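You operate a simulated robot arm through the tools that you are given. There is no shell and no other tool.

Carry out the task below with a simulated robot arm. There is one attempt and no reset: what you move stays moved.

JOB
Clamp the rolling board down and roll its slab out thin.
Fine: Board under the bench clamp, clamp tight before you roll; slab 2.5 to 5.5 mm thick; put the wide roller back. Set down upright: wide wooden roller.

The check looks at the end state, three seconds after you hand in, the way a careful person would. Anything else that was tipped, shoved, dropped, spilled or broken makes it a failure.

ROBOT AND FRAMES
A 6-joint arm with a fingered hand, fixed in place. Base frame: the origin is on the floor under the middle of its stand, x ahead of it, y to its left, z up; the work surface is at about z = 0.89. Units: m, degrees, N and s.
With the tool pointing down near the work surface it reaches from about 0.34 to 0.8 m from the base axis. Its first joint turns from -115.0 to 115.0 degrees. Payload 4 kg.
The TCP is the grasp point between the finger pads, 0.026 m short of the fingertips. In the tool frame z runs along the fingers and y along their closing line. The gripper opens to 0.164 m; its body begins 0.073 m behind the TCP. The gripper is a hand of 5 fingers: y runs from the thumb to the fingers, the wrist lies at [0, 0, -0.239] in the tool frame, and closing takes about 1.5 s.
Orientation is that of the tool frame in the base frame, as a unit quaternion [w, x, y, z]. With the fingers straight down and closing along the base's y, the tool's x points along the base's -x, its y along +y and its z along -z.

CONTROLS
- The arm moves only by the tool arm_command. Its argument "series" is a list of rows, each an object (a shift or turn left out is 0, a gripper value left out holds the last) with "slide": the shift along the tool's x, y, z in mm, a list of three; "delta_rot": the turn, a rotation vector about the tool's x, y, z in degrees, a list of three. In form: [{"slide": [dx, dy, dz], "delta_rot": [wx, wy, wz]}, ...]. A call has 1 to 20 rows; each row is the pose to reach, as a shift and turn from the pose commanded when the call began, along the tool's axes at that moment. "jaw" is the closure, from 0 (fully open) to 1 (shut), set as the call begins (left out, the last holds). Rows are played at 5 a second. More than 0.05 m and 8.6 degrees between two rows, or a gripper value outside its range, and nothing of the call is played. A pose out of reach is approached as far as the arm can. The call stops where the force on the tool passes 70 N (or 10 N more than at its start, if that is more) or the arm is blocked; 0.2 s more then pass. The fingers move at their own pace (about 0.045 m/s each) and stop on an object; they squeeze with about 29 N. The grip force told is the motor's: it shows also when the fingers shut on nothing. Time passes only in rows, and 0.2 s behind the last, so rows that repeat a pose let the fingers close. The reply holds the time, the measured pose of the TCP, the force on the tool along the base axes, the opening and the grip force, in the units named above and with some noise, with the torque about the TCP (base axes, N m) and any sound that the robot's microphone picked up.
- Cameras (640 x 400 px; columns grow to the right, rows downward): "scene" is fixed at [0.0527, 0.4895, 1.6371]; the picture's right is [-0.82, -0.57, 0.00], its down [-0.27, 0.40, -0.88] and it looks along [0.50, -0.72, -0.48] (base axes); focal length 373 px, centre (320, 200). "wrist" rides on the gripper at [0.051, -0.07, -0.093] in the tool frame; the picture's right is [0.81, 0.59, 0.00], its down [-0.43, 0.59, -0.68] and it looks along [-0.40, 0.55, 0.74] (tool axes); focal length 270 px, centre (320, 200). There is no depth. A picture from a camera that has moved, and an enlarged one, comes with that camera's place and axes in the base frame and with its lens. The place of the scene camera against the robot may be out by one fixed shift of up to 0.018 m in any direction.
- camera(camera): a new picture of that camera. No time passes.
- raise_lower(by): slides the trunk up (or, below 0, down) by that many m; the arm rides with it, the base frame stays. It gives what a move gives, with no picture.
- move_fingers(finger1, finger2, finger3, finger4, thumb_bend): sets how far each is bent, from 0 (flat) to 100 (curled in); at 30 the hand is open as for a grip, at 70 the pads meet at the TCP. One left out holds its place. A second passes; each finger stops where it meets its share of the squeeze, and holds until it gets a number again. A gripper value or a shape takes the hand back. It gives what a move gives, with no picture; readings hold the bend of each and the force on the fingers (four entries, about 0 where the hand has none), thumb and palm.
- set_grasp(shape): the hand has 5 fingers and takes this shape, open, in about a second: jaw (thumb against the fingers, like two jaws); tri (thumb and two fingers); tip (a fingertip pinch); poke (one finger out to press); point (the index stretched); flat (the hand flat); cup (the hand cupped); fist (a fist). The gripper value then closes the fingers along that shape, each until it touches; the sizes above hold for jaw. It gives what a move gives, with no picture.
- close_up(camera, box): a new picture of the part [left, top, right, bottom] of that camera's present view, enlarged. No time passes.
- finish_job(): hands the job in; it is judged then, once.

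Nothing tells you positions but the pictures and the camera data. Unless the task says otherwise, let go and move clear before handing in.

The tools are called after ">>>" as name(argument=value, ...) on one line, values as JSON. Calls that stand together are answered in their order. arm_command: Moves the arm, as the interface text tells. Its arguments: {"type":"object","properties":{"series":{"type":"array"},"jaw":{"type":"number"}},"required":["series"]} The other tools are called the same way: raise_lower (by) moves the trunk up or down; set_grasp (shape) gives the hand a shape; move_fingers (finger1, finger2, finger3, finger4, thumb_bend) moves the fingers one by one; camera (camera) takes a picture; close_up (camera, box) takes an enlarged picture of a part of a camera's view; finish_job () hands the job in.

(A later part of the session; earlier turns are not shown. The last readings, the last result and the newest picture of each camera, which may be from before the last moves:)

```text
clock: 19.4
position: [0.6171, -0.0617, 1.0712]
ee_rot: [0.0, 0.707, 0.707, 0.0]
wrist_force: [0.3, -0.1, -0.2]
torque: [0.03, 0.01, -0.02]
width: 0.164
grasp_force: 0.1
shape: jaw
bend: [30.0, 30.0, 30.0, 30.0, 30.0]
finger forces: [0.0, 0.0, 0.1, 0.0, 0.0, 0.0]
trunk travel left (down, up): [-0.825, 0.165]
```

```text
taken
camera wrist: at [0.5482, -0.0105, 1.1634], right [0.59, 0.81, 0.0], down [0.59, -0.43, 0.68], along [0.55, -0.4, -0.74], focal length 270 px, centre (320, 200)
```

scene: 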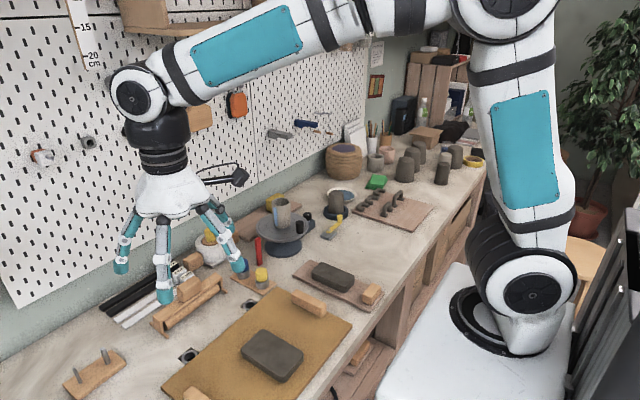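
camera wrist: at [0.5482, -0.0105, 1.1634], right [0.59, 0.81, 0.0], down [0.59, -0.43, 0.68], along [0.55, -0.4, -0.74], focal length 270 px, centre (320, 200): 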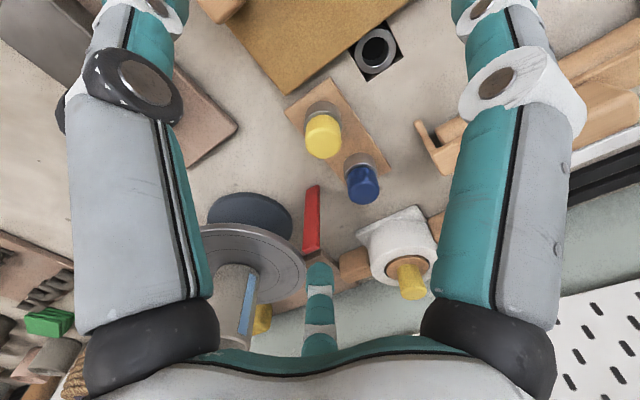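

>>> close_up(camera="wrist", box=[280, 160, 360, 270])

>>> close_up(camera="wrist", box=[280, 70, 400, 210])

>>> close_up(camera="wrist", box=[340, 10, 420, 90])

```text
3.64 times, centred on (320, 215) of wrist
camera zoom: at [0.5482, -0.0105, 1.1634], right [0.59, 0.81, 0.0], down [0.59, -0.43, 0.68], along [0.55, -0.4, -0.74], focal length 983 px, centre (320, 146)
```

zoom: 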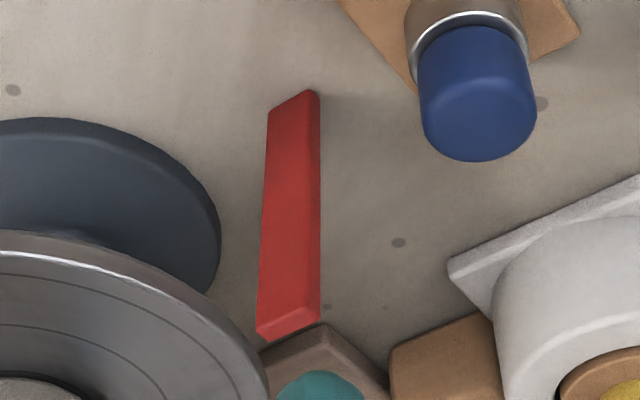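

```text
2.86 times, centred on (340, 140) of wrist
camera zoom: at [0.5482, -0.0105, 1.1634], right [0.59, 0.81, 0.0], down [0.59, -0.43, 0.68], along [0.55, -0.4, -0.74], focal length 772 px, centre (263, 371)
```

zoom: 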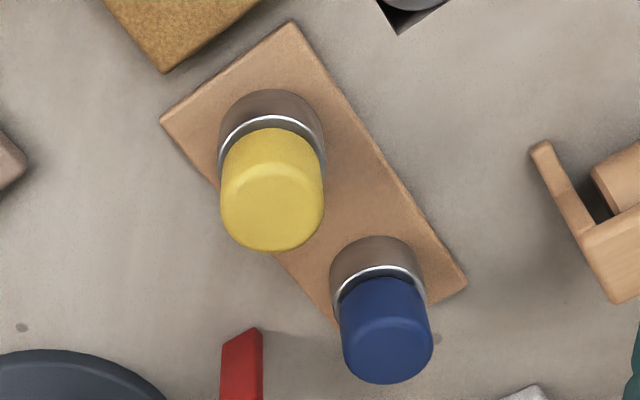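

```text
5.00 times, centred on (380, 50) of wrist
camera zoom: at [0.5482, -0.0105, 1.1634], right [0.59, 0.81, 0.0], down [0.59, -0.43, 0.68], along [0.55, -0.4, -0.74], focal length 1351 px, centre (20, 950)
```

zoom: 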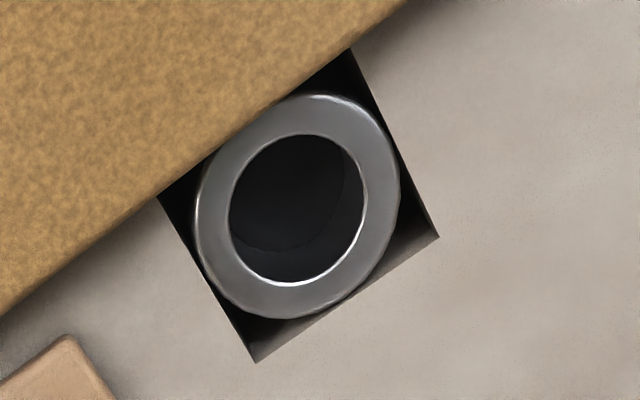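

The red bar stands vertical with its thin side along x; pegs sit in tall sleeves. I'll zoom further on the foot of the bar and at the board's edges for any clamp parts.

>>> close_up(camera="wrist", box=[295, 175, 335, 200])

>>> close_up(camera="wrist", box=[295, 230, 335, 270])

>>> close_up(camera="scene", box=[247, 230, 271, 270])

>>> close_up(camera="wrist", box=[180, 0, 300, 100])

```text
16.00 times, centred on (315, 188) of wrist
camera zoom: at [0.5482, -0.0105, 1.1634], right [0.59, 0.81, 0.0], down [0.59, -0.43, 0.68], along [0.55, -0.4, -0.74], focal length 4325 px, centre (400, 400)
```

zoom: 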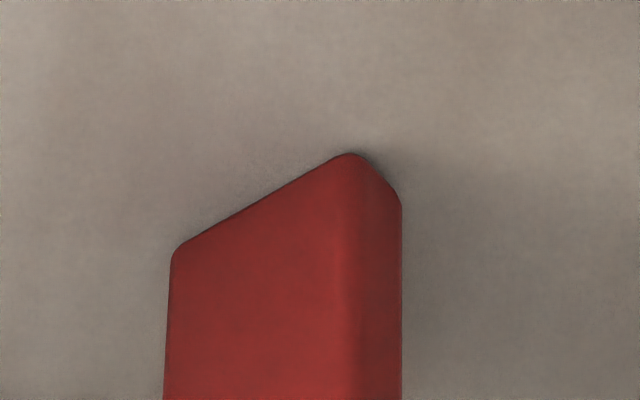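

```text
10.00 times, centred on (315, 250) of wrist
camera zoom: at [0.5482, -0.0105, 1.1634], right [0.59, 0.81, 0.0], down [0.59, -0.43, 0.68], along [0.55, -0.4, -0.74], focal length 2703 px, centre (370, -300)
```

zoom: 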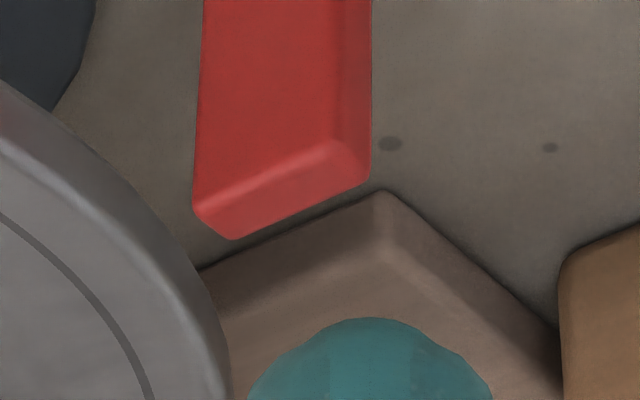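

```text
10.00 times, centred on (259, 250) of scene
camera zoom: at [0.0527, 0.4895, 1.6371], right [-0.82, -0.57, 0.0], down [-0.27, 0.4, -0.88], along [0.5, -0.72, -0.48], focal length 3730 px, centre (930, -300)
```

zoom: 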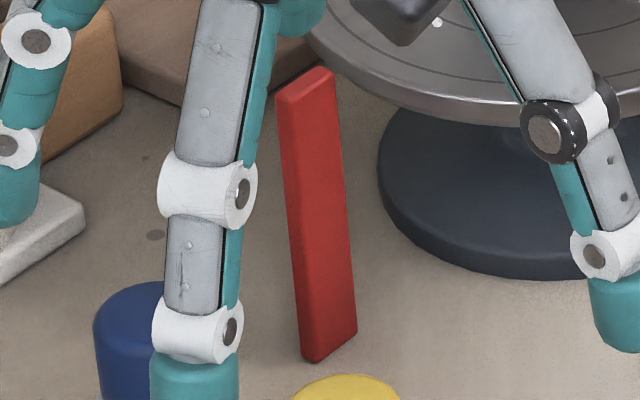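

```text
4.00 times, centred on (240, 50) of wrist
camera zoom: at [0.5482, -0.0105, 1.1634], right [0.59, 0.81, 0.0], down [0.59, -0.43, 0.68], along [0.55, -0.4, -0.74], focal length 1081 px, centre (640, 800)
```

zoom: 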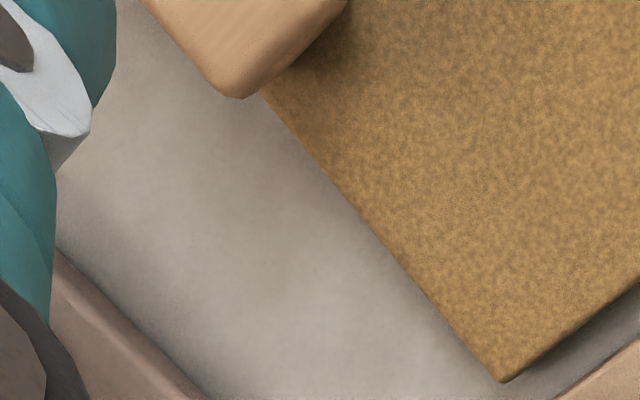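

The red bar just rests on the bench (rounded free edges), so it's probably a free-standing object to avoid. I'll check the black curved thing below the bench edge and the remaining dark corners in the scene view.

>>> close_up(camera="scene", box=[300, 360, 364, 400])

>>> close_up(camera="scene", box=[380, 180, 480, 320])

>>> close_up(camera="scene", box=[120, 50, 340, 200])

>>> close_up(camera="scene", box=[0, 60, 180, 200])

```text
10.00 times, centred on (332, 380) of scene
camera zoom: at [0.0527, 0.4895, 1.6371], right [-0.82, -0.57, 0.0], down [-0.27, 0.4, -0.88], along [0.5, -0.72, -0.48], focal length 3730 px, centre (200, -1600)
```

zoom: 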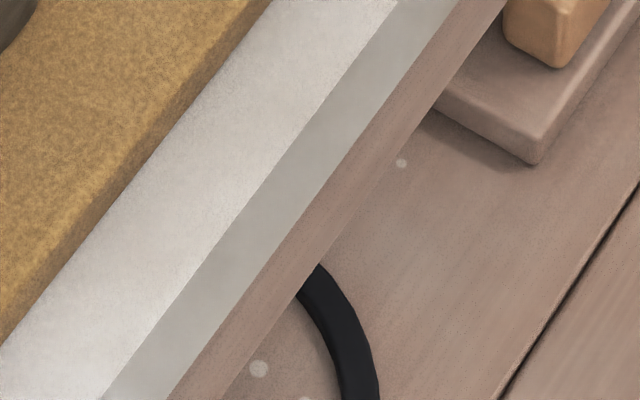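

```text
2.86 times, centred on (430, 250) of scene
camera zoom: at [0.0527, 0.4895, 1.6371], right [-0.82, -0.57, 0.0], down [-0.27, 0.4, -0.88], along [0.5, -0.72, -0.48], focal length 1066 px, centre (6, 57)
```

zoom: 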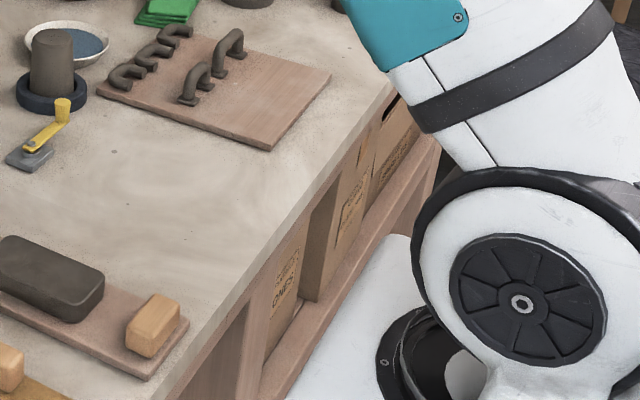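

```text
2.67 times, centred on (230, 125) of scene
camera zoom: at [0.0527, 0.4895, 1.6371], right [-0.82, -0.57, 0.0], down [-0.27, 0.4, -0.88], along [0.5, -0.72, -0.48], focal length 995 px, centre (560, 400)
```

zoom: 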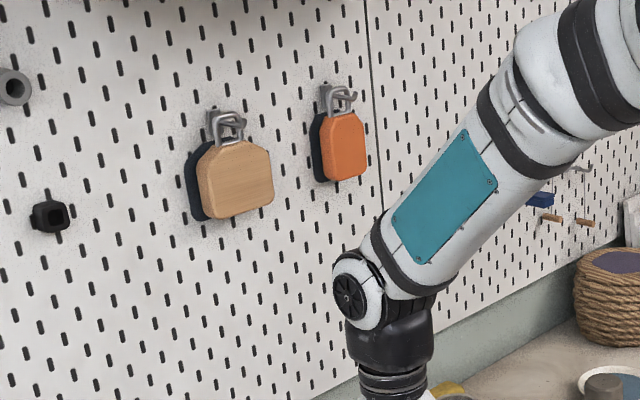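

```text
2.86 times, centred on (90, 130) of scene
camera zoom: at [0.0527, 0.4895, 1.6371], right [-0.82, -0.57, 0.0], down [-0.27, 0.4, -0.88], along [0.5, -0.72, -0.48], focal length 1066 px, centre (977, 400)
```

zoom: 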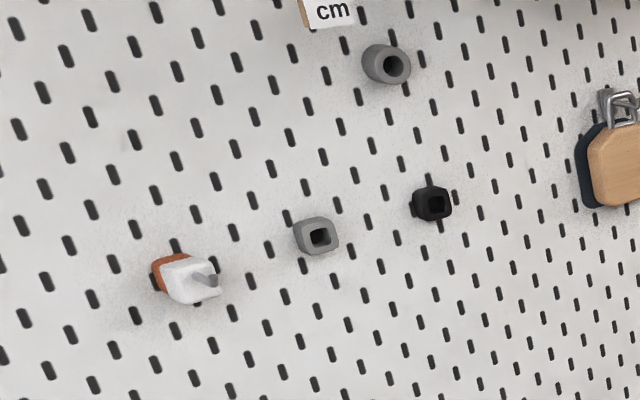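

Pegboard fittings aren't a clamp either. I'll look nearly straight down into the bench socket behind the board to see what it holds.

>>> arm_command(series=[{"slide": [5, 40, 0]}, {"slide": [10, 75, 0]}])

>>> camera(camera="wrist")

>>> close_up(camera="wrist", box=[280, 0, 380, 60])

```text
clock: 20.0
position: [0.6929, -0.0492, 1.0714]
ee_rot: [-0.001, 0.707, 0.707, 0.0]
wrist_force: [-1.2, 0.2, 0.0]
torque: [0.0, 0.0, -0.01]
width: 0.1641
grasp_force: 0.1
shape: jaw
bend: [30.0, 30.0, 30.0, 30.0, 30.0]
finger forces: [0.0, 0.0, 0.0, 0.0, 0.0, 0.1]
trunk travel left (down, up): [-0.825, 0.165]
```

```text
taken
camera wrist: at [0.6243, 0.0018, 1.1645], right [0.59, 0.81, 0.0], down [0.6, -0.43, 0.68], along [0.55, -0.4, -0.74], focal length 270 px, centre (320, 200)
```

wrist: 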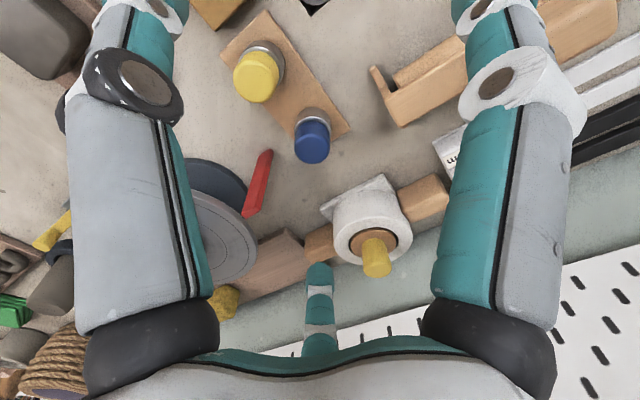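

```text
6.40 times, centred on (330, 30) of wrist
camera zoom: at [0.6243, 0.0018, 1.1645], right [0.59, 0.81, 0.0], down [0.6, -0.43, 0.68], along [0.55, -0.4, -0.74], focal length 1730 px, centre (256, 1288)
```

zoom: 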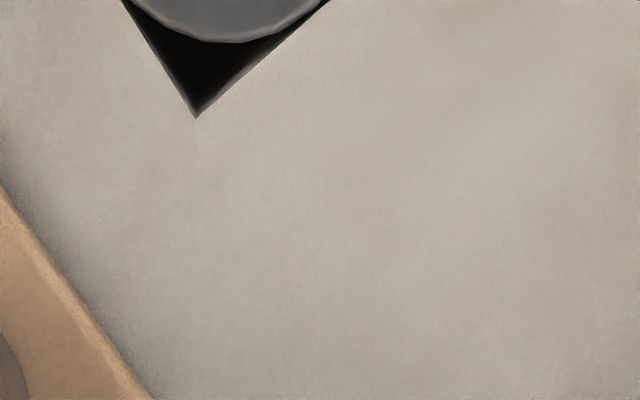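

Slightly too far; I'll back off a little in x and look into the socket again.

>>> arm_command(series=[{"slide": [0, -40, 0]}])

>>> close_up(camera="wrist", box=[300, 0, 400, 60])

>>> close_up(camera="wrist", box=[380, 0, 640, 200])

```text
clock: 20.4
position: [0.6504, -0.0478, 1.0739]
ee_rot: [0.0, 0.707, 0.708, 0.002]
wrist_force: [-0.9, 0.0, 0.6]
torque: [-0.02, -0.02, 0.0]
width: 0.164
grasp_force: 0.1
shape: jaw
bend: [30.0, 30.0, 30.0, 30.0, 30.0]
finger forces: [0.1, 0.0, 0.0, 0.0, 0.0, 0.0]
trunk travel left (down, up): [-0.825, 0.165]
```

```text
6.40 times, centred on (350, 30) of wrist
camera zoom: at [0.5814, 0.0028, 1.1672], right [0.59, 0.81, 0.0], down [0.59, -0.43, 0.68], along [0.55, -0.4, -0.73], focal length 1730 px, centre (128, 1288)
```

zoom: 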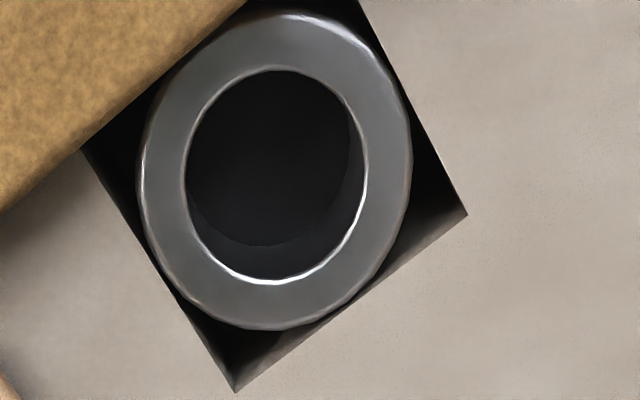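

```text
2.00 times, centred on (510, 100) of wrist
camera zoom: at [0.5814, 0.0028, 1.1672], right [0.59, 0.81, 0.0], down [0.59, -0.43, 0.68], along [0.55, -0.4, -0.73], focal length 541 px, centre (-60, 400)
```

zoom: 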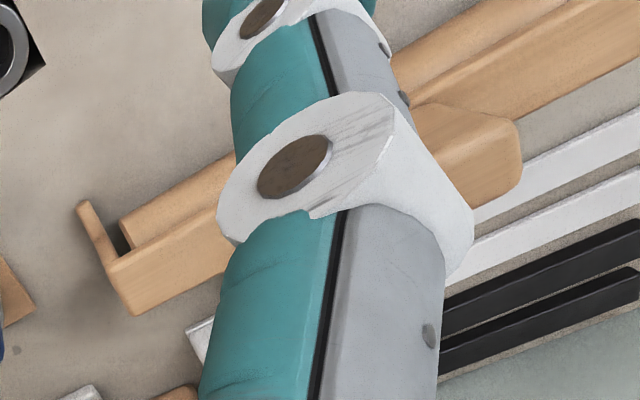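

The socket is just an empty steel cup in the bench. I'll look again carefully at both blocks on the canvas board and the slab from above, in case one of them is the clamp's jaw.

>>> arm_command(series=[{"slide": [0, 0, -40]}, {"slide": [5, -20, -60], "delta_rot": [0, 0, -7.5]}, {"slide": [10, -40, -60], "delta_rot": [0, 0, -15]}, {"slide": [15, -60, -60], "delta_rot": [0, 0, -22.5]}, {"slide": [20, -80, -60], "delta_rot": [0, 0, -30]}, {"slide": [25, -100, -60], "delta_rot": [0, 0, -37.5]}, {"slide": [30, -120, -60], "delta_rot": [0, 0, -45]}, {"slide": [35, -140, -60], "delta_rot": [0, 0, -52.5]}, {"slide": [40, -160, -60], "delta_rot": [0, 0, -60]}, {"slide": [45, -180, -60], "delta_rot": [0, 0, -67.5]}, {"slide": [50, -200, -60], "delta_rot": [0, 0, -75]}, {"slide": [55, -220, -60], "delta_rot": [0, 0, -82.5]}, {"slide": [60, -240, -60], "delta_rot": [0, 0, -90]}])

>>> camera(camera="wrist")

>>> close_up(camera="wrist", box=[180, 0, 480, 200])

```text
clock: 23.2
position: [0.4116, 0.0105, 1.1317]
ee_rot: [0.001, -0.001, 1.0, 0.0]
wrist_force: [0.2, 0.2, -0.4]
torque: [0.01, -0.02, 0.04]
width: 0.1639
grasp_force: 0.0
shape: jaw
bend: [30.0, 30.0, 30.0, 30.0, 30.0]
finger forces: [0.1, 0.0, 0.0, 0.1, 0.0, 0.1]
trunk travel left (down, up): [-0.825, 0.165]
```

```text
taken
camera wrist: at [0.361, -0.0584, 1.2249], right [-0.81, 0.59, 0.0], down [0.43, 0.6, 0.68], along [0.4, 0.55, -0.74], focal length 270 px, centre (320, 200)
```

wrist: 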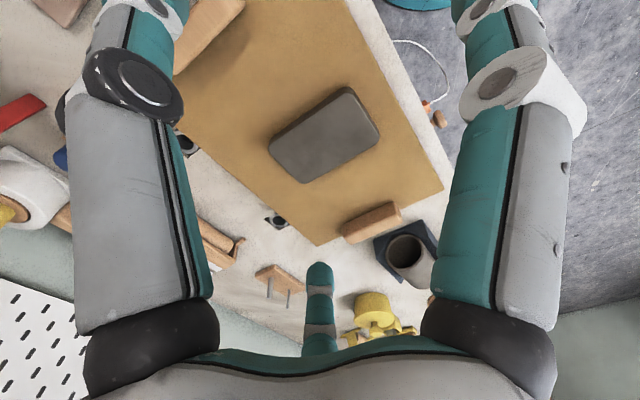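

```text
2.00 times, centred on (330, 100) of wrist
camera zoom: at [0.361, -0.0584, 1.2249], right [-0.81, 0.59, 0.0], down [0.43, 0.6, 0.68], along [0.4, 0.55, -0.74], focal length 541 px, centre (300, 400)
```

zoom: 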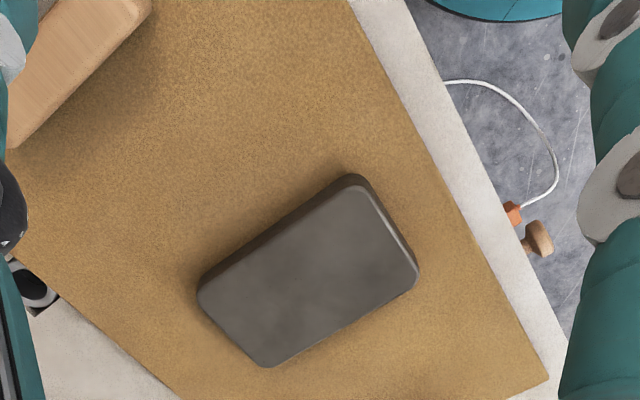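

I notice an orange piece and a wooden knob sticking out below the bench's front edge near the board. That might belong to a bench clamp, so I'll zoom in.

>>> close_up(camera="wrist", box=[390, 70, 480, 150])

>>> close_up(camera="wrist", box=[420, 95, 460, 125])

```text
5.00 times, centred on (435, 110) of wrist
camera zoom: at [0.361, -0.0584, 1.2249], right [-0.81, 0.59, 0.0], down [0.43, 0.6, 0.68], along [0.4, 0.55, -0.74], focal length 1351 px, centre (-255, 650)
```

zoom: 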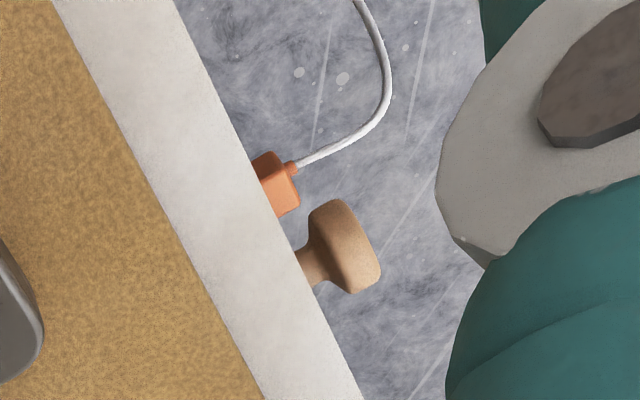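

```text
13.33 times, centred on (440, 110) of wrist
camera zoom: at [0.361, -0.0584, 1.2249], right [-0.81, 0.59, 0.0], down [0.43, 0.6, 0.68], along [0.4, 0.55, -0.74], focal length 3604 px, centre (-1280, 1400)
```

zoom: 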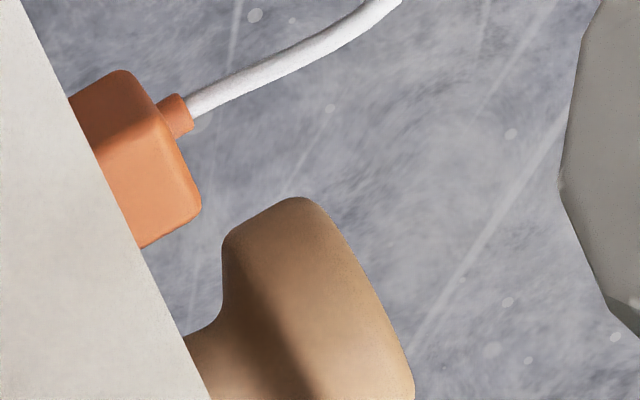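

A wooden mushroom knob and an orange plug stick out under the bench's front edge at about y 0.2. I'll shift the hand toward the robot to see the bench's front face there.

>>> arm_command(series=[{"slide": [30, 0, 0]}, {"slide": [60, 0, 0]}, {"slide": [90, 0, 0]}])

>>> camera(camera="wrist")

```text
clock: 24.0
position: [0.3444, 0.0106, 1.1371]
ee_rot: [-0.001, -0.001, 1.0, 0.0]
wrist_force: [-0.6, -0.6, -0.2]
torque: [0.02, -0.01, 0.0]
width: 0.1638
grasp_force: 0.1
shape: jaw
bend: [30.0, 30.0, 30.0, 30.0, 30.0]
finger forces: [0.1, 0.1, 0.0, 0.0, 0.0, 0.0]
out of reach, approached as far as the arm can: row 3
trunk travel left (down, up): [-0.825, 0.165]
```

```text
taken
camera wrist: at [0.2938, -0.0585, 1.2299], right [-0.81, 0.59, 0.0], down [0.43, 0.6, 0.68], along [0.4, 0.55, -0.74], focal length 270 px, centre (320, 200)
```

wrist: 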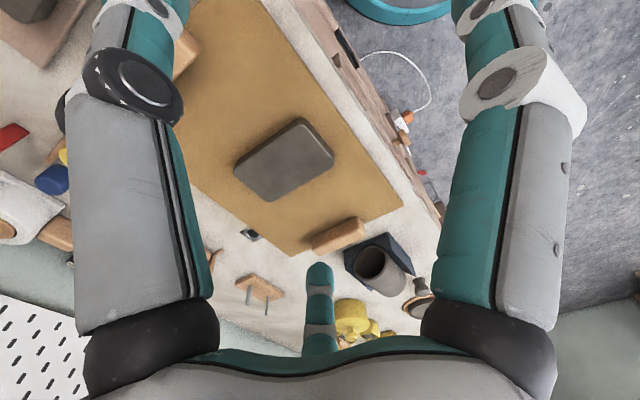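

>>> close_up(camera="wrist", box=[310, 0, 470, 220])

>>> close_up(camera="wrist", box=[320, 0, 440, 80])

>>> close_up(camera="wrist", box=[370, 80, 450, 210])

```text
1.82 times, centred on (390, 110) of wrist
camera zoom: at [0.2938, -0.0585, 1.2299], right [-0.81, 0.59, 0.0], down [0.43, 0.6, 0.68], along [0.4, 0.55, -0.74], focal length 491 px, centre (193, 364)
```

zoom: 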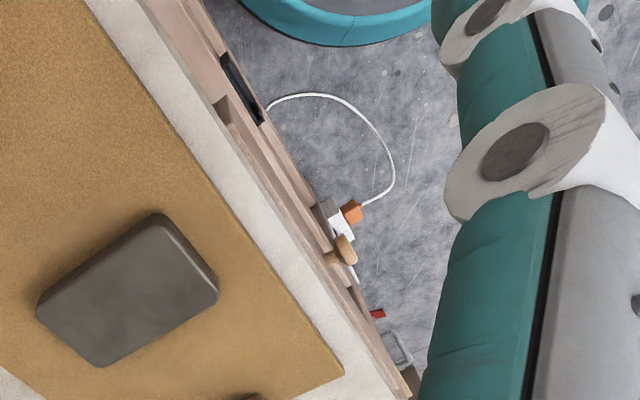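

```text
5.00 times, centred on (380, 40) of wrist
camera zoom: at [0.2938, -0.0585, 1.2299], right [-0.81, 0.59, 0.0], down [0.43, 0.6, 0.68], along [0.4, 0.55, -0.74], focal length 1351 px, centre (20, 1000)
```

zoom: 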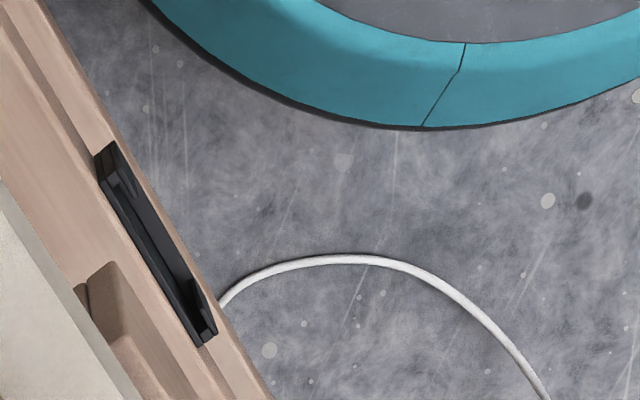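

```text
3.08 times, centred on (410, 145) of wrist
camera zoom: at [0.2938, -0.0585, 1.2299], right [-0.81, 0.59, 0.0], down [0.43, 0.6, 0.68], along [0.4, 0.55, -0.74], focal length 832 px, centre (43, 369)
```

zoom: 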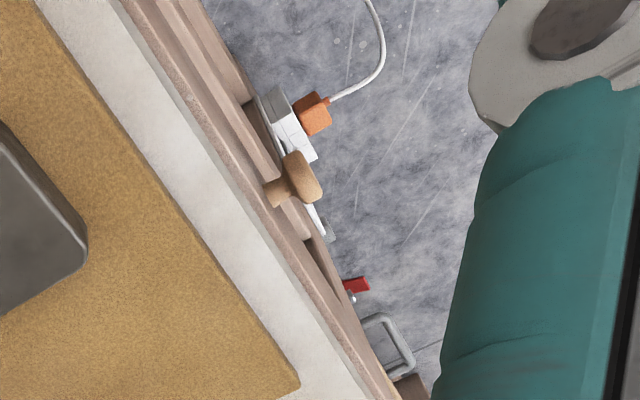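

The bench's front face has drawers: a wooden knob at about (0.32, 0.24, 0.77), a metal pull, a red part, a power strip and a black pull. I'll move the hand out in front of the bench to see them properly.

>>> arm_command(series=[{"slide": [10, 34, 0], "delta_rot": [0, 0, 7.5]}, {"slide": [20, 68, 0], "delta_rot": [0, 0, 15]}, {"slide": [30, 102, 0], "delta_rot": [0, 0, 22.5]}, {"slide": [40, 136, 0], "delta_rot": [0, 0, 30]}, {"slide": [50, 170, 0], "delta_rot": [0, 0, 37.5]}, {"slide": [60, 204, 0], "delta_rot": [0, 0, 45]}, {"slide": [70, 238, 10], "delta_rot": [0, 0, 52.5]}, {"slide": [80, 272, 25], "delta_rot": [0, 0, 60]}, {"slide": [90, 306, 45], "delta_rot": [0, 0, 67.5]}, {"slide": [100, 340, 70], "delta_rot": [0, 0, 75]}, {"slide": [110, 374, 95], "delta_rot": [0, 0, 82.5]}, {"slide": [120, 408, 120], "delta_rot": [0, 0, 90]}])

>>> camera(camera="wrist")

```text
clock: 26.6
position: [0.2254, 0.4229, 1.0185]
ee_rot: [0.0, 0.708, 0.706, 0.0]
wrist_force: [0.5, 0.1, 0.1]
torque: [-0.03, -0.01, 0.04]
width: 0.1637
grasp_force: 0.1
shape: jaw
bend: [30.0, 30.0, 30.0, 30.0, 30.0]
finger forces: [0.1, 0.0, 0.0, 0.1, 0.0, 0.0]
out of reach, approached as far as the arm can: row 1, 2, 3
trunk travel left (down, up): [-0.825, 0.165]
```

```text
taken
camera wrist: at [0.156, 0.4737, 1.1114], right [0.59, 0.81, 0.0], down [0.59, -0.43, 0.68], along [0.55, -0.4, -0.74], focal length 270 px, centre (320, 200)
```

wrist: 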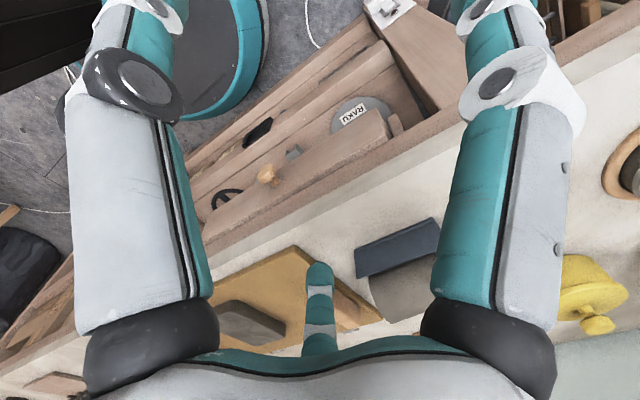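

>>> close_up(camera="wrist", box=[190, 60, 450, 240])

>>> close_up(camera="wrist", box=[190, 130, 320, 240])

>>> close_up(camera="wrist", box=[300, 0, 480, 130])

```text
2.22 times, centred on (320, 150) of wrist
camera zoom: at [0.156, 0.4737, 1.1114], right [0.59, 0.81, 0.0], down [0.59, -0.43, 0.68], along [0.55, -0.4, -0.74], focal length 601 px, centre (320, 311)
```

zoom: 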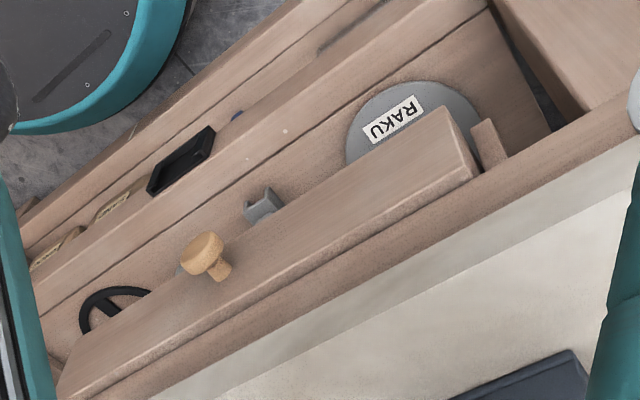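

```text
3.64 times, centred on (255, 185) of wrist
camera zoom: at [0.156, 0.4737, 1.1114], right [0.59, 0.81, 0.0], down [0.59, -0.43, 0.68], along [0.55, -0.4, -0.74], focal length 983 px, centre (556, 254)
```

zoom: 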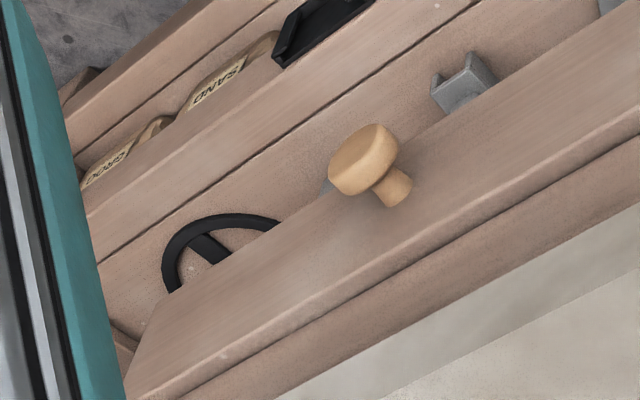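

```text
3.08 times, centred on (390, 65) of wrist
camera zoom: at [0.156, 0.4737, 1.1114], right [0.59, 0.81, 0.0], down [0.59, -0.43, 0.68], along [0.55, -0.4, -0.74], focal length 832 px, centre (105, 615)
```

zoom: 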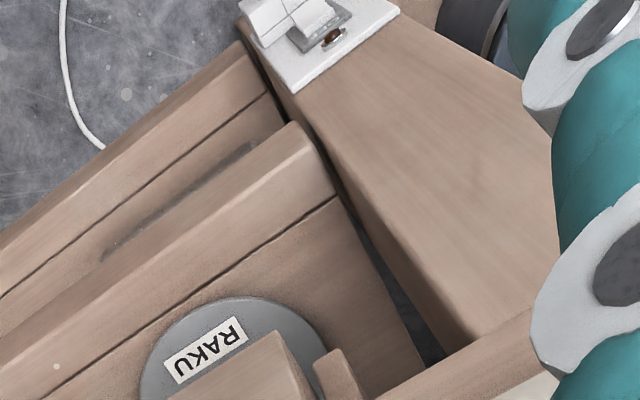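

Under the bench there's a drawer with a wooden knob, and on the shelf below: a black hand-wheel, a grey bracket, a RAKU tub and bags. The grey bracket and hand-wheel may be the clamp; I'll zoom further.

>>> close_up(camera="wrist", box=[270, 130, 320, 165])

>>> close_up(camera="wrist", box=[200, 160, 290, 220])

>>> close_up(camera="wrist", box=[180, 100, 290, 190])

```text
11.43 times, centred on (295, 148) of wrist
camera zoom: at [0.156, 0.4737, 1.1114], right [0.59, 0.81, 0.0], down [0.59, -0.43, 0.68], along [0.55, -0.4, -0.74], focal length 3089 px, centre (606, 800)
```

zoom: 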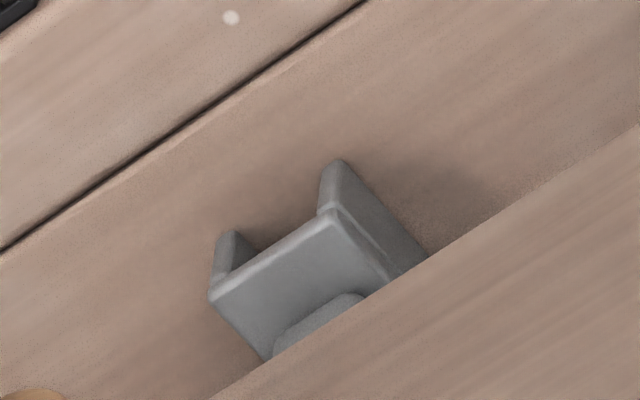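

```text
6.67 times, centred on (245, 190) of wrist
camera zoom: at [0.156, 0.4737, 1.1114], right [0.59, 0.81, 0.0], down [0.59, -0.43, 0.68], along [0.55, -0.4, -0.74], focal length 1802 px, centre (820, 267)
```

zoom: 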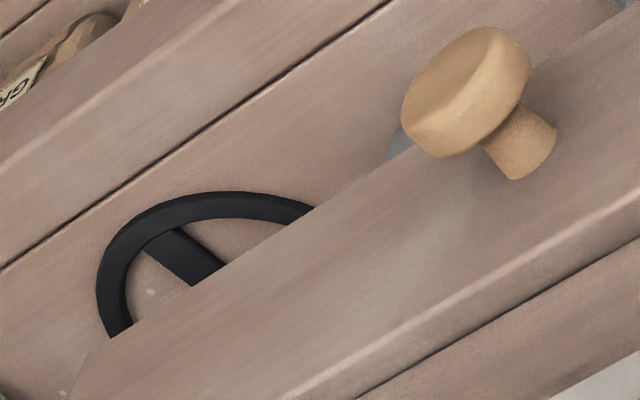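

```text
4.44 times, centred on (235, 145) of wrist
camera zoom: at [0.156, 0.4737, 1.1114], right [0.59, 0.81, 0.0], down [0.59, -0.43, 0.68], along [0.55, -0.4, -0.74], focal length 1201 px, centre (698, 444)
```

zoom: 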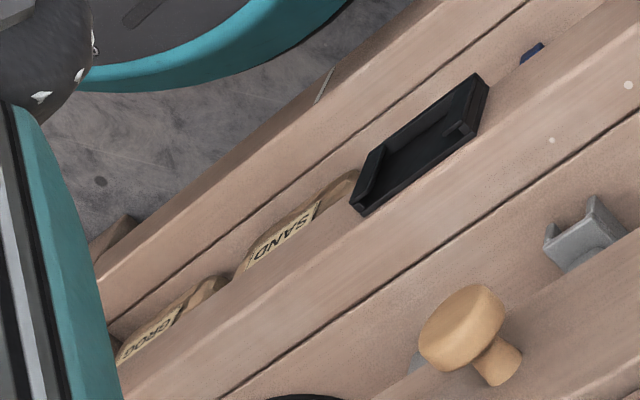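

Those low-shelf things are just storage. I'll get a close look at the wooden roller frame now, from a good angle, since its leg spacing oddly matches the two bench sockets.

>>> arm_command(series=[{"slide": [0, 0, -45]}, {"slide": [0, 0, -90]}, {"slide": [-23, 38, -90]}, {"slide": [-46, 76, -90]}, {"slide": [-69, 114, -90]}, {"slide": [-92, 152, -90]}, {"slide": [-115, 190, -90]}, {"slide": [-138, 228, -90]}, {"slide": [-161, 266, -90]}, {"slide": [-184, 304, -90]}, {"slide": [-207, 342, -90]}, {"slide": [-223, 375, -90]}])

>>> camera(camera="wrist")

>>> close_up(camera="wrist", box=[220, 80, 440, 260])

```text
clock: 29.2
position: [0.6003, 0.195, 1.1057]
ee_rot: [0.001, 0.707, 0.707, 0.0]
wrist_force: [0.2, -1.1, 0.3]
torque: [-0.02, 0.02, 0.0]
width: 0.1639
grasp_force: 0.2
shape: jaw
bend: [30.0, 30.0, 30.0, 30.0, 30.0]
finger forces: [0.0, 0.1, 0.1, 0.1, 0.0, 0.0]
trunk travel left (down, up): [-0.825, 0.165]
```

```text
taken
camera wrist: at [0.5311, 0.2458, 1.1977], right [0.59, 0.81, 0.0], down [0.6, -0.43, 0.68], along [0.55, -0.4, -0.74], focal length 270 px, centre (320, 200)
```

wrist: 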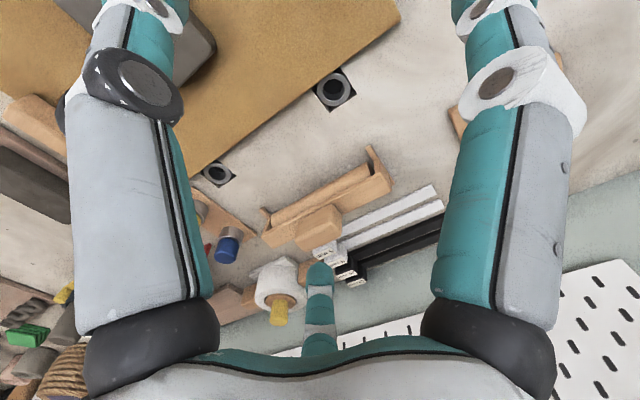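

```text
2.22 times, centred on (330, 170) of wrist
camera zoom: at [0.5311, 0.2458, 1.1977], right [0.59, 0.81, 0.0], down [0.6, -0.43, 0.68], along [0.55, -0.4, -0.74], focal length 601 px, centre (298, 267)
```

zoom: 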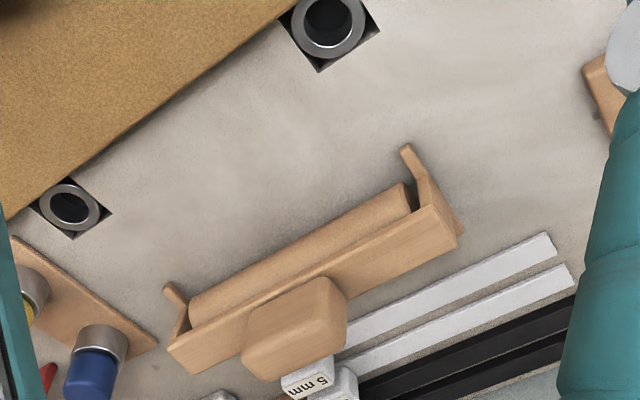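

The roller frame, handle and strips are clear now. Since nothing clamp-like is on the bench top except the crank, I'll look under the bench once more from a lower spot in front, to see what the grey bracket and drawer are.

>>> arm_command(series=[{"slide": [25, -42, 0]}, {"slide": [50, -84, 0]}, {"slide": [75, -126, 0]}, {"slide": [100, -168, 0]}, {"slide": [125, -210, 0]}, {"slide": [150, -252, 0]}, {"slide": [175, -294, 0]}, {"slide": [200, -336, 0]}, {"slide": [225, -378, 0]}, {"slide": [235, -400, 40]}, {"slide": [235, -410, 85]}, {"slide": [235, -420, 130]}, {"slide": [235, -420, 175]}, {"slide": [235, -420, 220]}])

>>> camera(camera="wrist")

```text
clock: 32.2
position: [0.1778, 0.4316, 0.8865]
ee_rot: [0.0, 0.707, 0.707, 0.0]
wrist_force: [-0.5, 0.1, 0.3]
torque: [-0.01, 0.02, -0.03]
width: 0.164
grasp_force: 0.0
shape: jaw
bend: [30.0, 30.0, 30.0, 30.0, 30.0]
finger forces: [0.0, 0.1, 0.1, 0.1, 0.1, 0.0]
trunk travel left (down, up): [-0.825, 0.165]
```

```text
taken
camera wrist: at [0.1086, 0.4841, 0.9807], right [0.59, 0.81, 0.0], down [0.59, -0.43, 0.68], along [0.55, -0.4, -0.74], focal length 270 px, centre (320, 200)
```

wrist: 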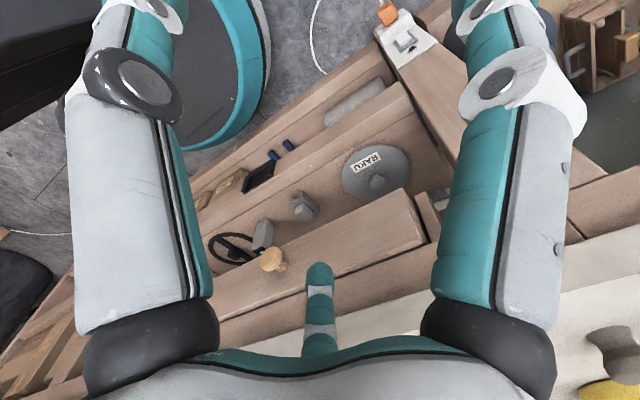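

>>> close_up(camera="wrist", box=[195, 170, 355, 290])

>>> close_up(camera="wrist", box=[190, 60, 450, 220])

```text
3.33 times, centred on (275, 230) of wrist
camera zoom: at [0.1086, 0.4841, 0.9807], right [0.59, 0.81, 0.0], down [0.59, -0.43, 0.68], along [0.55, -0.4, -0.74], focal length 901 px, centre (470, 100)
```

zoom: 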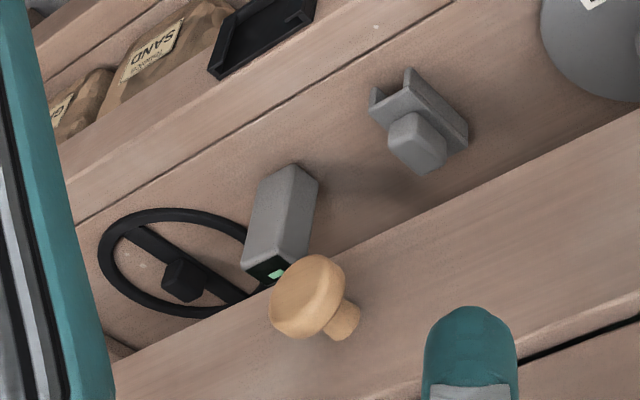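

```text
2.46 times, centred on (320, 140) of wrist
camera zoom: at [0.1086, 0.4841, 0.9807], right [0.59, 0.81, 0.0], down [0.59, -0.43, 0.68], along [0.55, -0.4, -0.74], focal length 665 px, centre (320, 348)
```

zoom: 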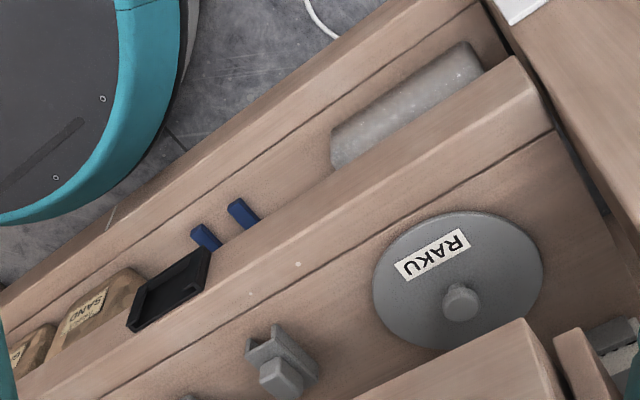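

The shelf below shows a black spoked wheel, a grey box with a display and a grey bracket. I need their true positions, so I'll lower the hand straight down in front of the bench for a second view.

>>> arm_command(series=[{"slide": [0, 0, 40]}, {"slide": [0, 0, 80]}, {"slide": [0, 0, 120]}, {"slide": [0, 0, 160]}, {"slide": [0, 0, 200]}])

>>> camera(camera="wrist")

>>> close_up(camera="wrist", box=[190, 150, 450, 310])

```text
clock: 33.4
position: [0.179, 0.4329, 0.689]
ee_rot: [0.0, 0.707, 0.707, 0.001]
wrist_force: [1.3, 0.2, 0.5]
torque: [-0.02, -0.01, -0.02]
width: 0.1639
grasp_force: 0.0
shape: jaw
bend: [30.0, 30.0, 30.0, 30.0, 30.0]
finger forces: [0.1, 0.0, 0.0, 0.0, 0.0, 0.0]
trunk travel left (down, up): [-0.825, 0.165]
```

```text
taken
camera wrist: at [0.1095, 0.4831, 0.781], right [0.59, 0.81, 0.0], down [0.59, -0.43, 0.68], along [0.55, -0.4, -0.74], focal length 270 px, centre (320, 200)
```

wrist: 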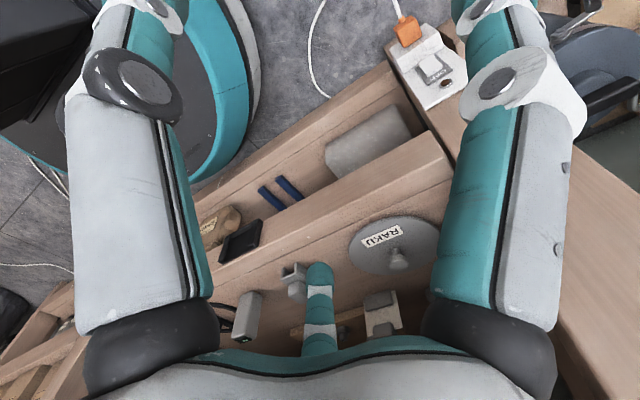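

```text
2.46 times, centred on (320, 230) of wrist
camera zoom: at [0.1095, 0.4831, 0.781], right [0.59, 0.81, 0.0], down [0.59, -0.43, 0.68], along [0.55, -0.4, -0.74], focal length 665 px, centre (320, 126)
```

zoom: 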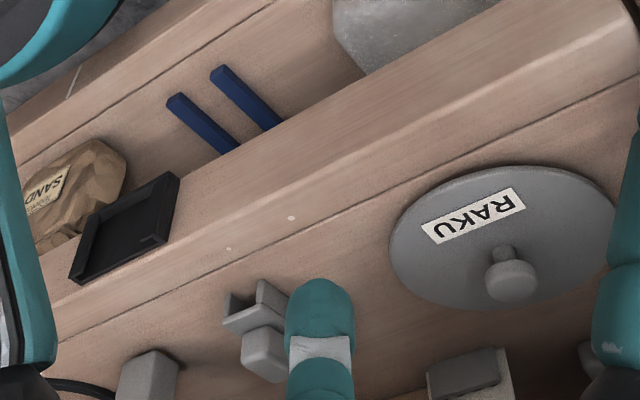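

The bracket triangulates to an inner shelf at z ≈ 0.48, so it's storage. The black spoked wheel seems higher and nearer the front; I'll turn and lower a bit more to see whether it's a clamp hand-wheel.

>>> arm_command(series=[{"slide": [0, 0, 25], "delta_rot": [0, 0, 7]}, {"slide": [0, 0, 50], "delta_rot": [0, 0, 14]}, {"slide": [0, 0, 75], "delta_rot": [0, 0, 21]}, {"slide": [0, 0, 100], "delta_rot": [0, 0, 28]}])

>>> camera(camera="wrist")

>>> close_up(camera="wrist", box=[190, 150, 450, 310])

```text
clock: 34.4
position: [0.1782, 0.4296, 0.5875]
ee_rot: [0.0, 0.858, 0.514, -0.001]
wrist_force: [-0.8, 0.2, -0.3]
torque: [0.01, 0.02, 0.02]
width: 0.1639
grasp_force: 0.1
shape: jaw
bend: [30.0, 30.0, 30.0, 30.0, 30.0]
finger forces: [0.0, 0.0, 0.0, 0.1, 0.0, 0.1]
trunk travel left (down, up): [-0.825, 0.165]
```

```text
taken
camera wrist: at [0.1412, 0.5085, 0.6799], right [0.9, 0.44, 0.0], down [0.32, -0.66, 0.68], along [0.3, -0.61, -0.74], focal length 270 px, centre (320, 200)
```

wrist: 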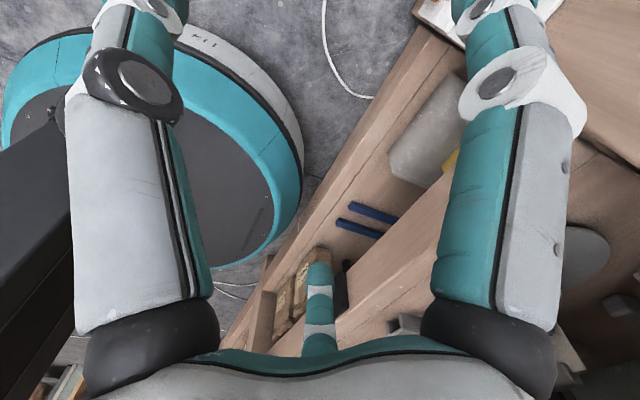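

```text
2.46 times, centred on (320, 230) of wrist
camera zoom: at [0.1412, 0.5085, 0.6799], right [0.9, 0.44, 0.0], down [0.32, -0.66, 0.68], along [0.3, -0.61, -0.74], focal length 665 px, centre (320, 126)
```

zoom: 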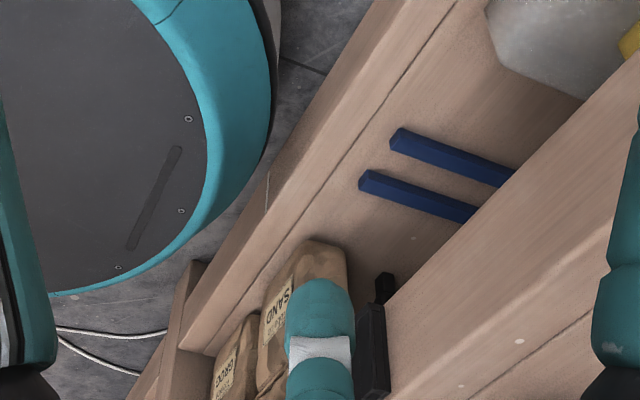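

Under the bench is only storage, so I'll leave that. I'm going back above the bench to inspect the crank unit from a low angle and from the other side.

>>> arm_command(series=[{"slide": [0, 0, -45]}, {"slide": [0, 0, -90], "delta_rot": [0, 0, -7]}, {"slide": [0, 0, -135], "delta_rot": [0, 0, -14]}, {"slide": [0, 0, -180], "delta_rot": [0, 0, -21]}, {"slide": [0, 0, -225], "delta_rot": [0, 0, -28]}, {"slide": [0, 0, -270], "delta_rot": [0, 0, -28]}, {"slide": [0, 0, -315], "delta_rot": [0, 0, -28]}, {"slide": [0, 0, -360], "delta_rot": [0, 0, -28]}, {"slide": [0, 0, -405], "delta_rot": [0, 0, -28]}, {"slide": [0, 0, -450], "delta_rot": [0, 0, -28]}, {"slide": [0, 0, -495], "delta_rot": [0, 0, -28]}, {"slide": [0, 0, -540], "delta_rot": [0, 0, -28]}, {"slide": [0, 0, -580], "delta_rot": [0, 0, -28]}])

```text
clock: 37.2
position: [0.1822, 0.4304, 1.1691]
ee_rot: [0.0, 0.707, 0.707, 0.0]
wrist_force: [0.2, 0.1, 0.0]
torque: [0.02, -0.01, 0.03]
width: 0.164
grasp_force: 0.1
shape: jaw
bend: [30.0, 30.0, 30.0, 30.0, 30.0]
finger forces: [0.1, 0.0, 0.1, 0.0, 0.0, 0.0]
trunk travel left (down, up): [-0.825, 0.165]
```

>>> arm_command(series=[{"slide": [-40, 16, 0]}, {"slide": [-80, 32, 0]}, {"slide": [-120, 48, 0]}, {"slide": [-160, 64, 0]}, {"slide": [-200, 80, 0]}, {"slide": [-240, 96, 0]}, {"slide": [-280, 112, 0]}, {"slide": [-320, 128, 0]}, {"slide": [-360, 144, 0]}, {"slide": [-400, 160, 0]}, {"slide": [-440, 176, 0]}, {"slide": [-480, 192, 0]}, {"slide": [-520, 208, 0]}, {"slide": [-560, 224, 0]}, {"slide": [-600, 240, 0]}, {"slide": [-640, 256, 0]}, {"slide": [-680, 270, 0]}])

>>> arm_command(series=[{"slide": [-20, 4, 0], "delta_rot": [0, 0, -7.5]}, {"slide": [-40, 8, 0], "delta_rot": [0, 0, -15]}, {"slide": [-60, 12, 0], "delta_rot": [0, 0, -22.5]}, {"slide": [-80, 16, 0], "delta_rot": [0, 0, -30]}, {"slide": [-100, 20, 0], "delta_rot": [0, 0, -37.5]}, {"slide": [-120, 24, 0], "delta_rot": [0, 0, -45]}, {"slide": [-140, 28, 0], "delta_rot": [0, 0, -52.5]}, {"slide": [-160, 32, 0], "delta_rot": [0, 0, -60]}, {"slide": [-180, 36, 0], "delta_rot": [0, 0, -67.5]}, {"slide": [-200, 40, 0], "delta_rot": [0, 0, -75]}, {"slide": [-225, 45, 25], "delta_rot": [0, 0, -82.5]}, {"slide": [-250, 50, 60], "delta_rot": [0, 0, -90]}])

>>> camera(camera="wrist")

>>> close_up(camera="wrist", box=[230, 130, 340, 240])

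```text
clock: 40.8
position: [0.4498, -0.2495, 1.1682]
ee_rot: [-0.002, 0.707, 0.707, 0.0]
wrist_force: [-0.1, -0.5, -0.1]
torque: [-0.02, 0.03, 0.01]
width: 0.1638
grasp_force: 0.0
shape: jaw
bend: [30.0, 30.0, 30.0, 30.0, 30.0]
finger forces: [0.1, 0.1, 0.1, 0.0, 0.0, 0.0]
trunk travel left (down, up): [-0.825, 0.165]
```

```text
clock: 43.4
position: [0.4998, -0.498, 1.1086]
ee_rot: [0.0, -0.001, 1.0, -0.001]
wrist_force: [-0.5, -0.6, -0.2]
torque: [0.02, 0.02, 0.01]
width: 0.164
grasp_force: 0.0
shape: jaw
bend: [30.0, 30.0, 30.0, 30.0, 30.0]
finger forces: [0.1, 0.0, 0.1, 0.1, 0.1, 0.1]
trunk travel left (down, up): [-0.825, 0.165]
```

```text
taken
camera wrist: at [0.4497, -0.5675, 1.2008], right [-0.81, 0.59, 0.0], down [0.43, 0.6, 0.68], along [0.4, 0.55, -0.74], focal length 270 px, centre (320, 200)
```

wrist: 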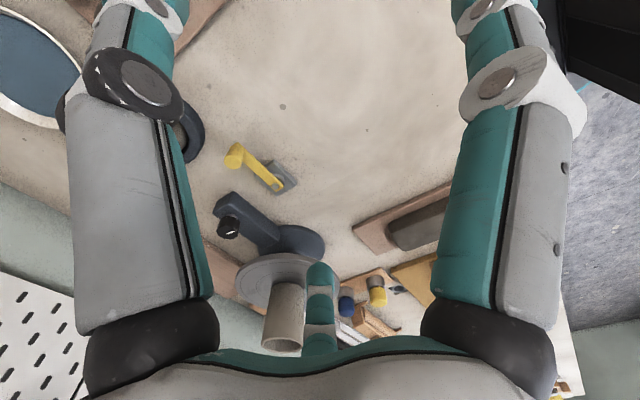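

```text
3.64 times, centred on (285, 185) of wrist
camera zoom: at [0.4497, -0.5675, 1.2008], right [-0.81, 0.59, 0.0], down [0.43, 0.6, 0.68], along [0.4, 0.55, -0.74], focal length 983 px, centre (447, 254)
```

zoom: 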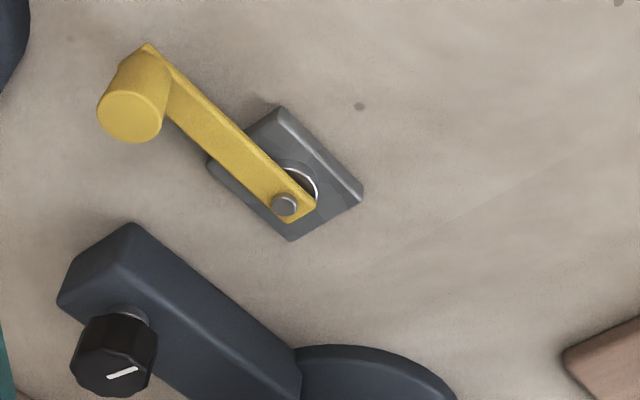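

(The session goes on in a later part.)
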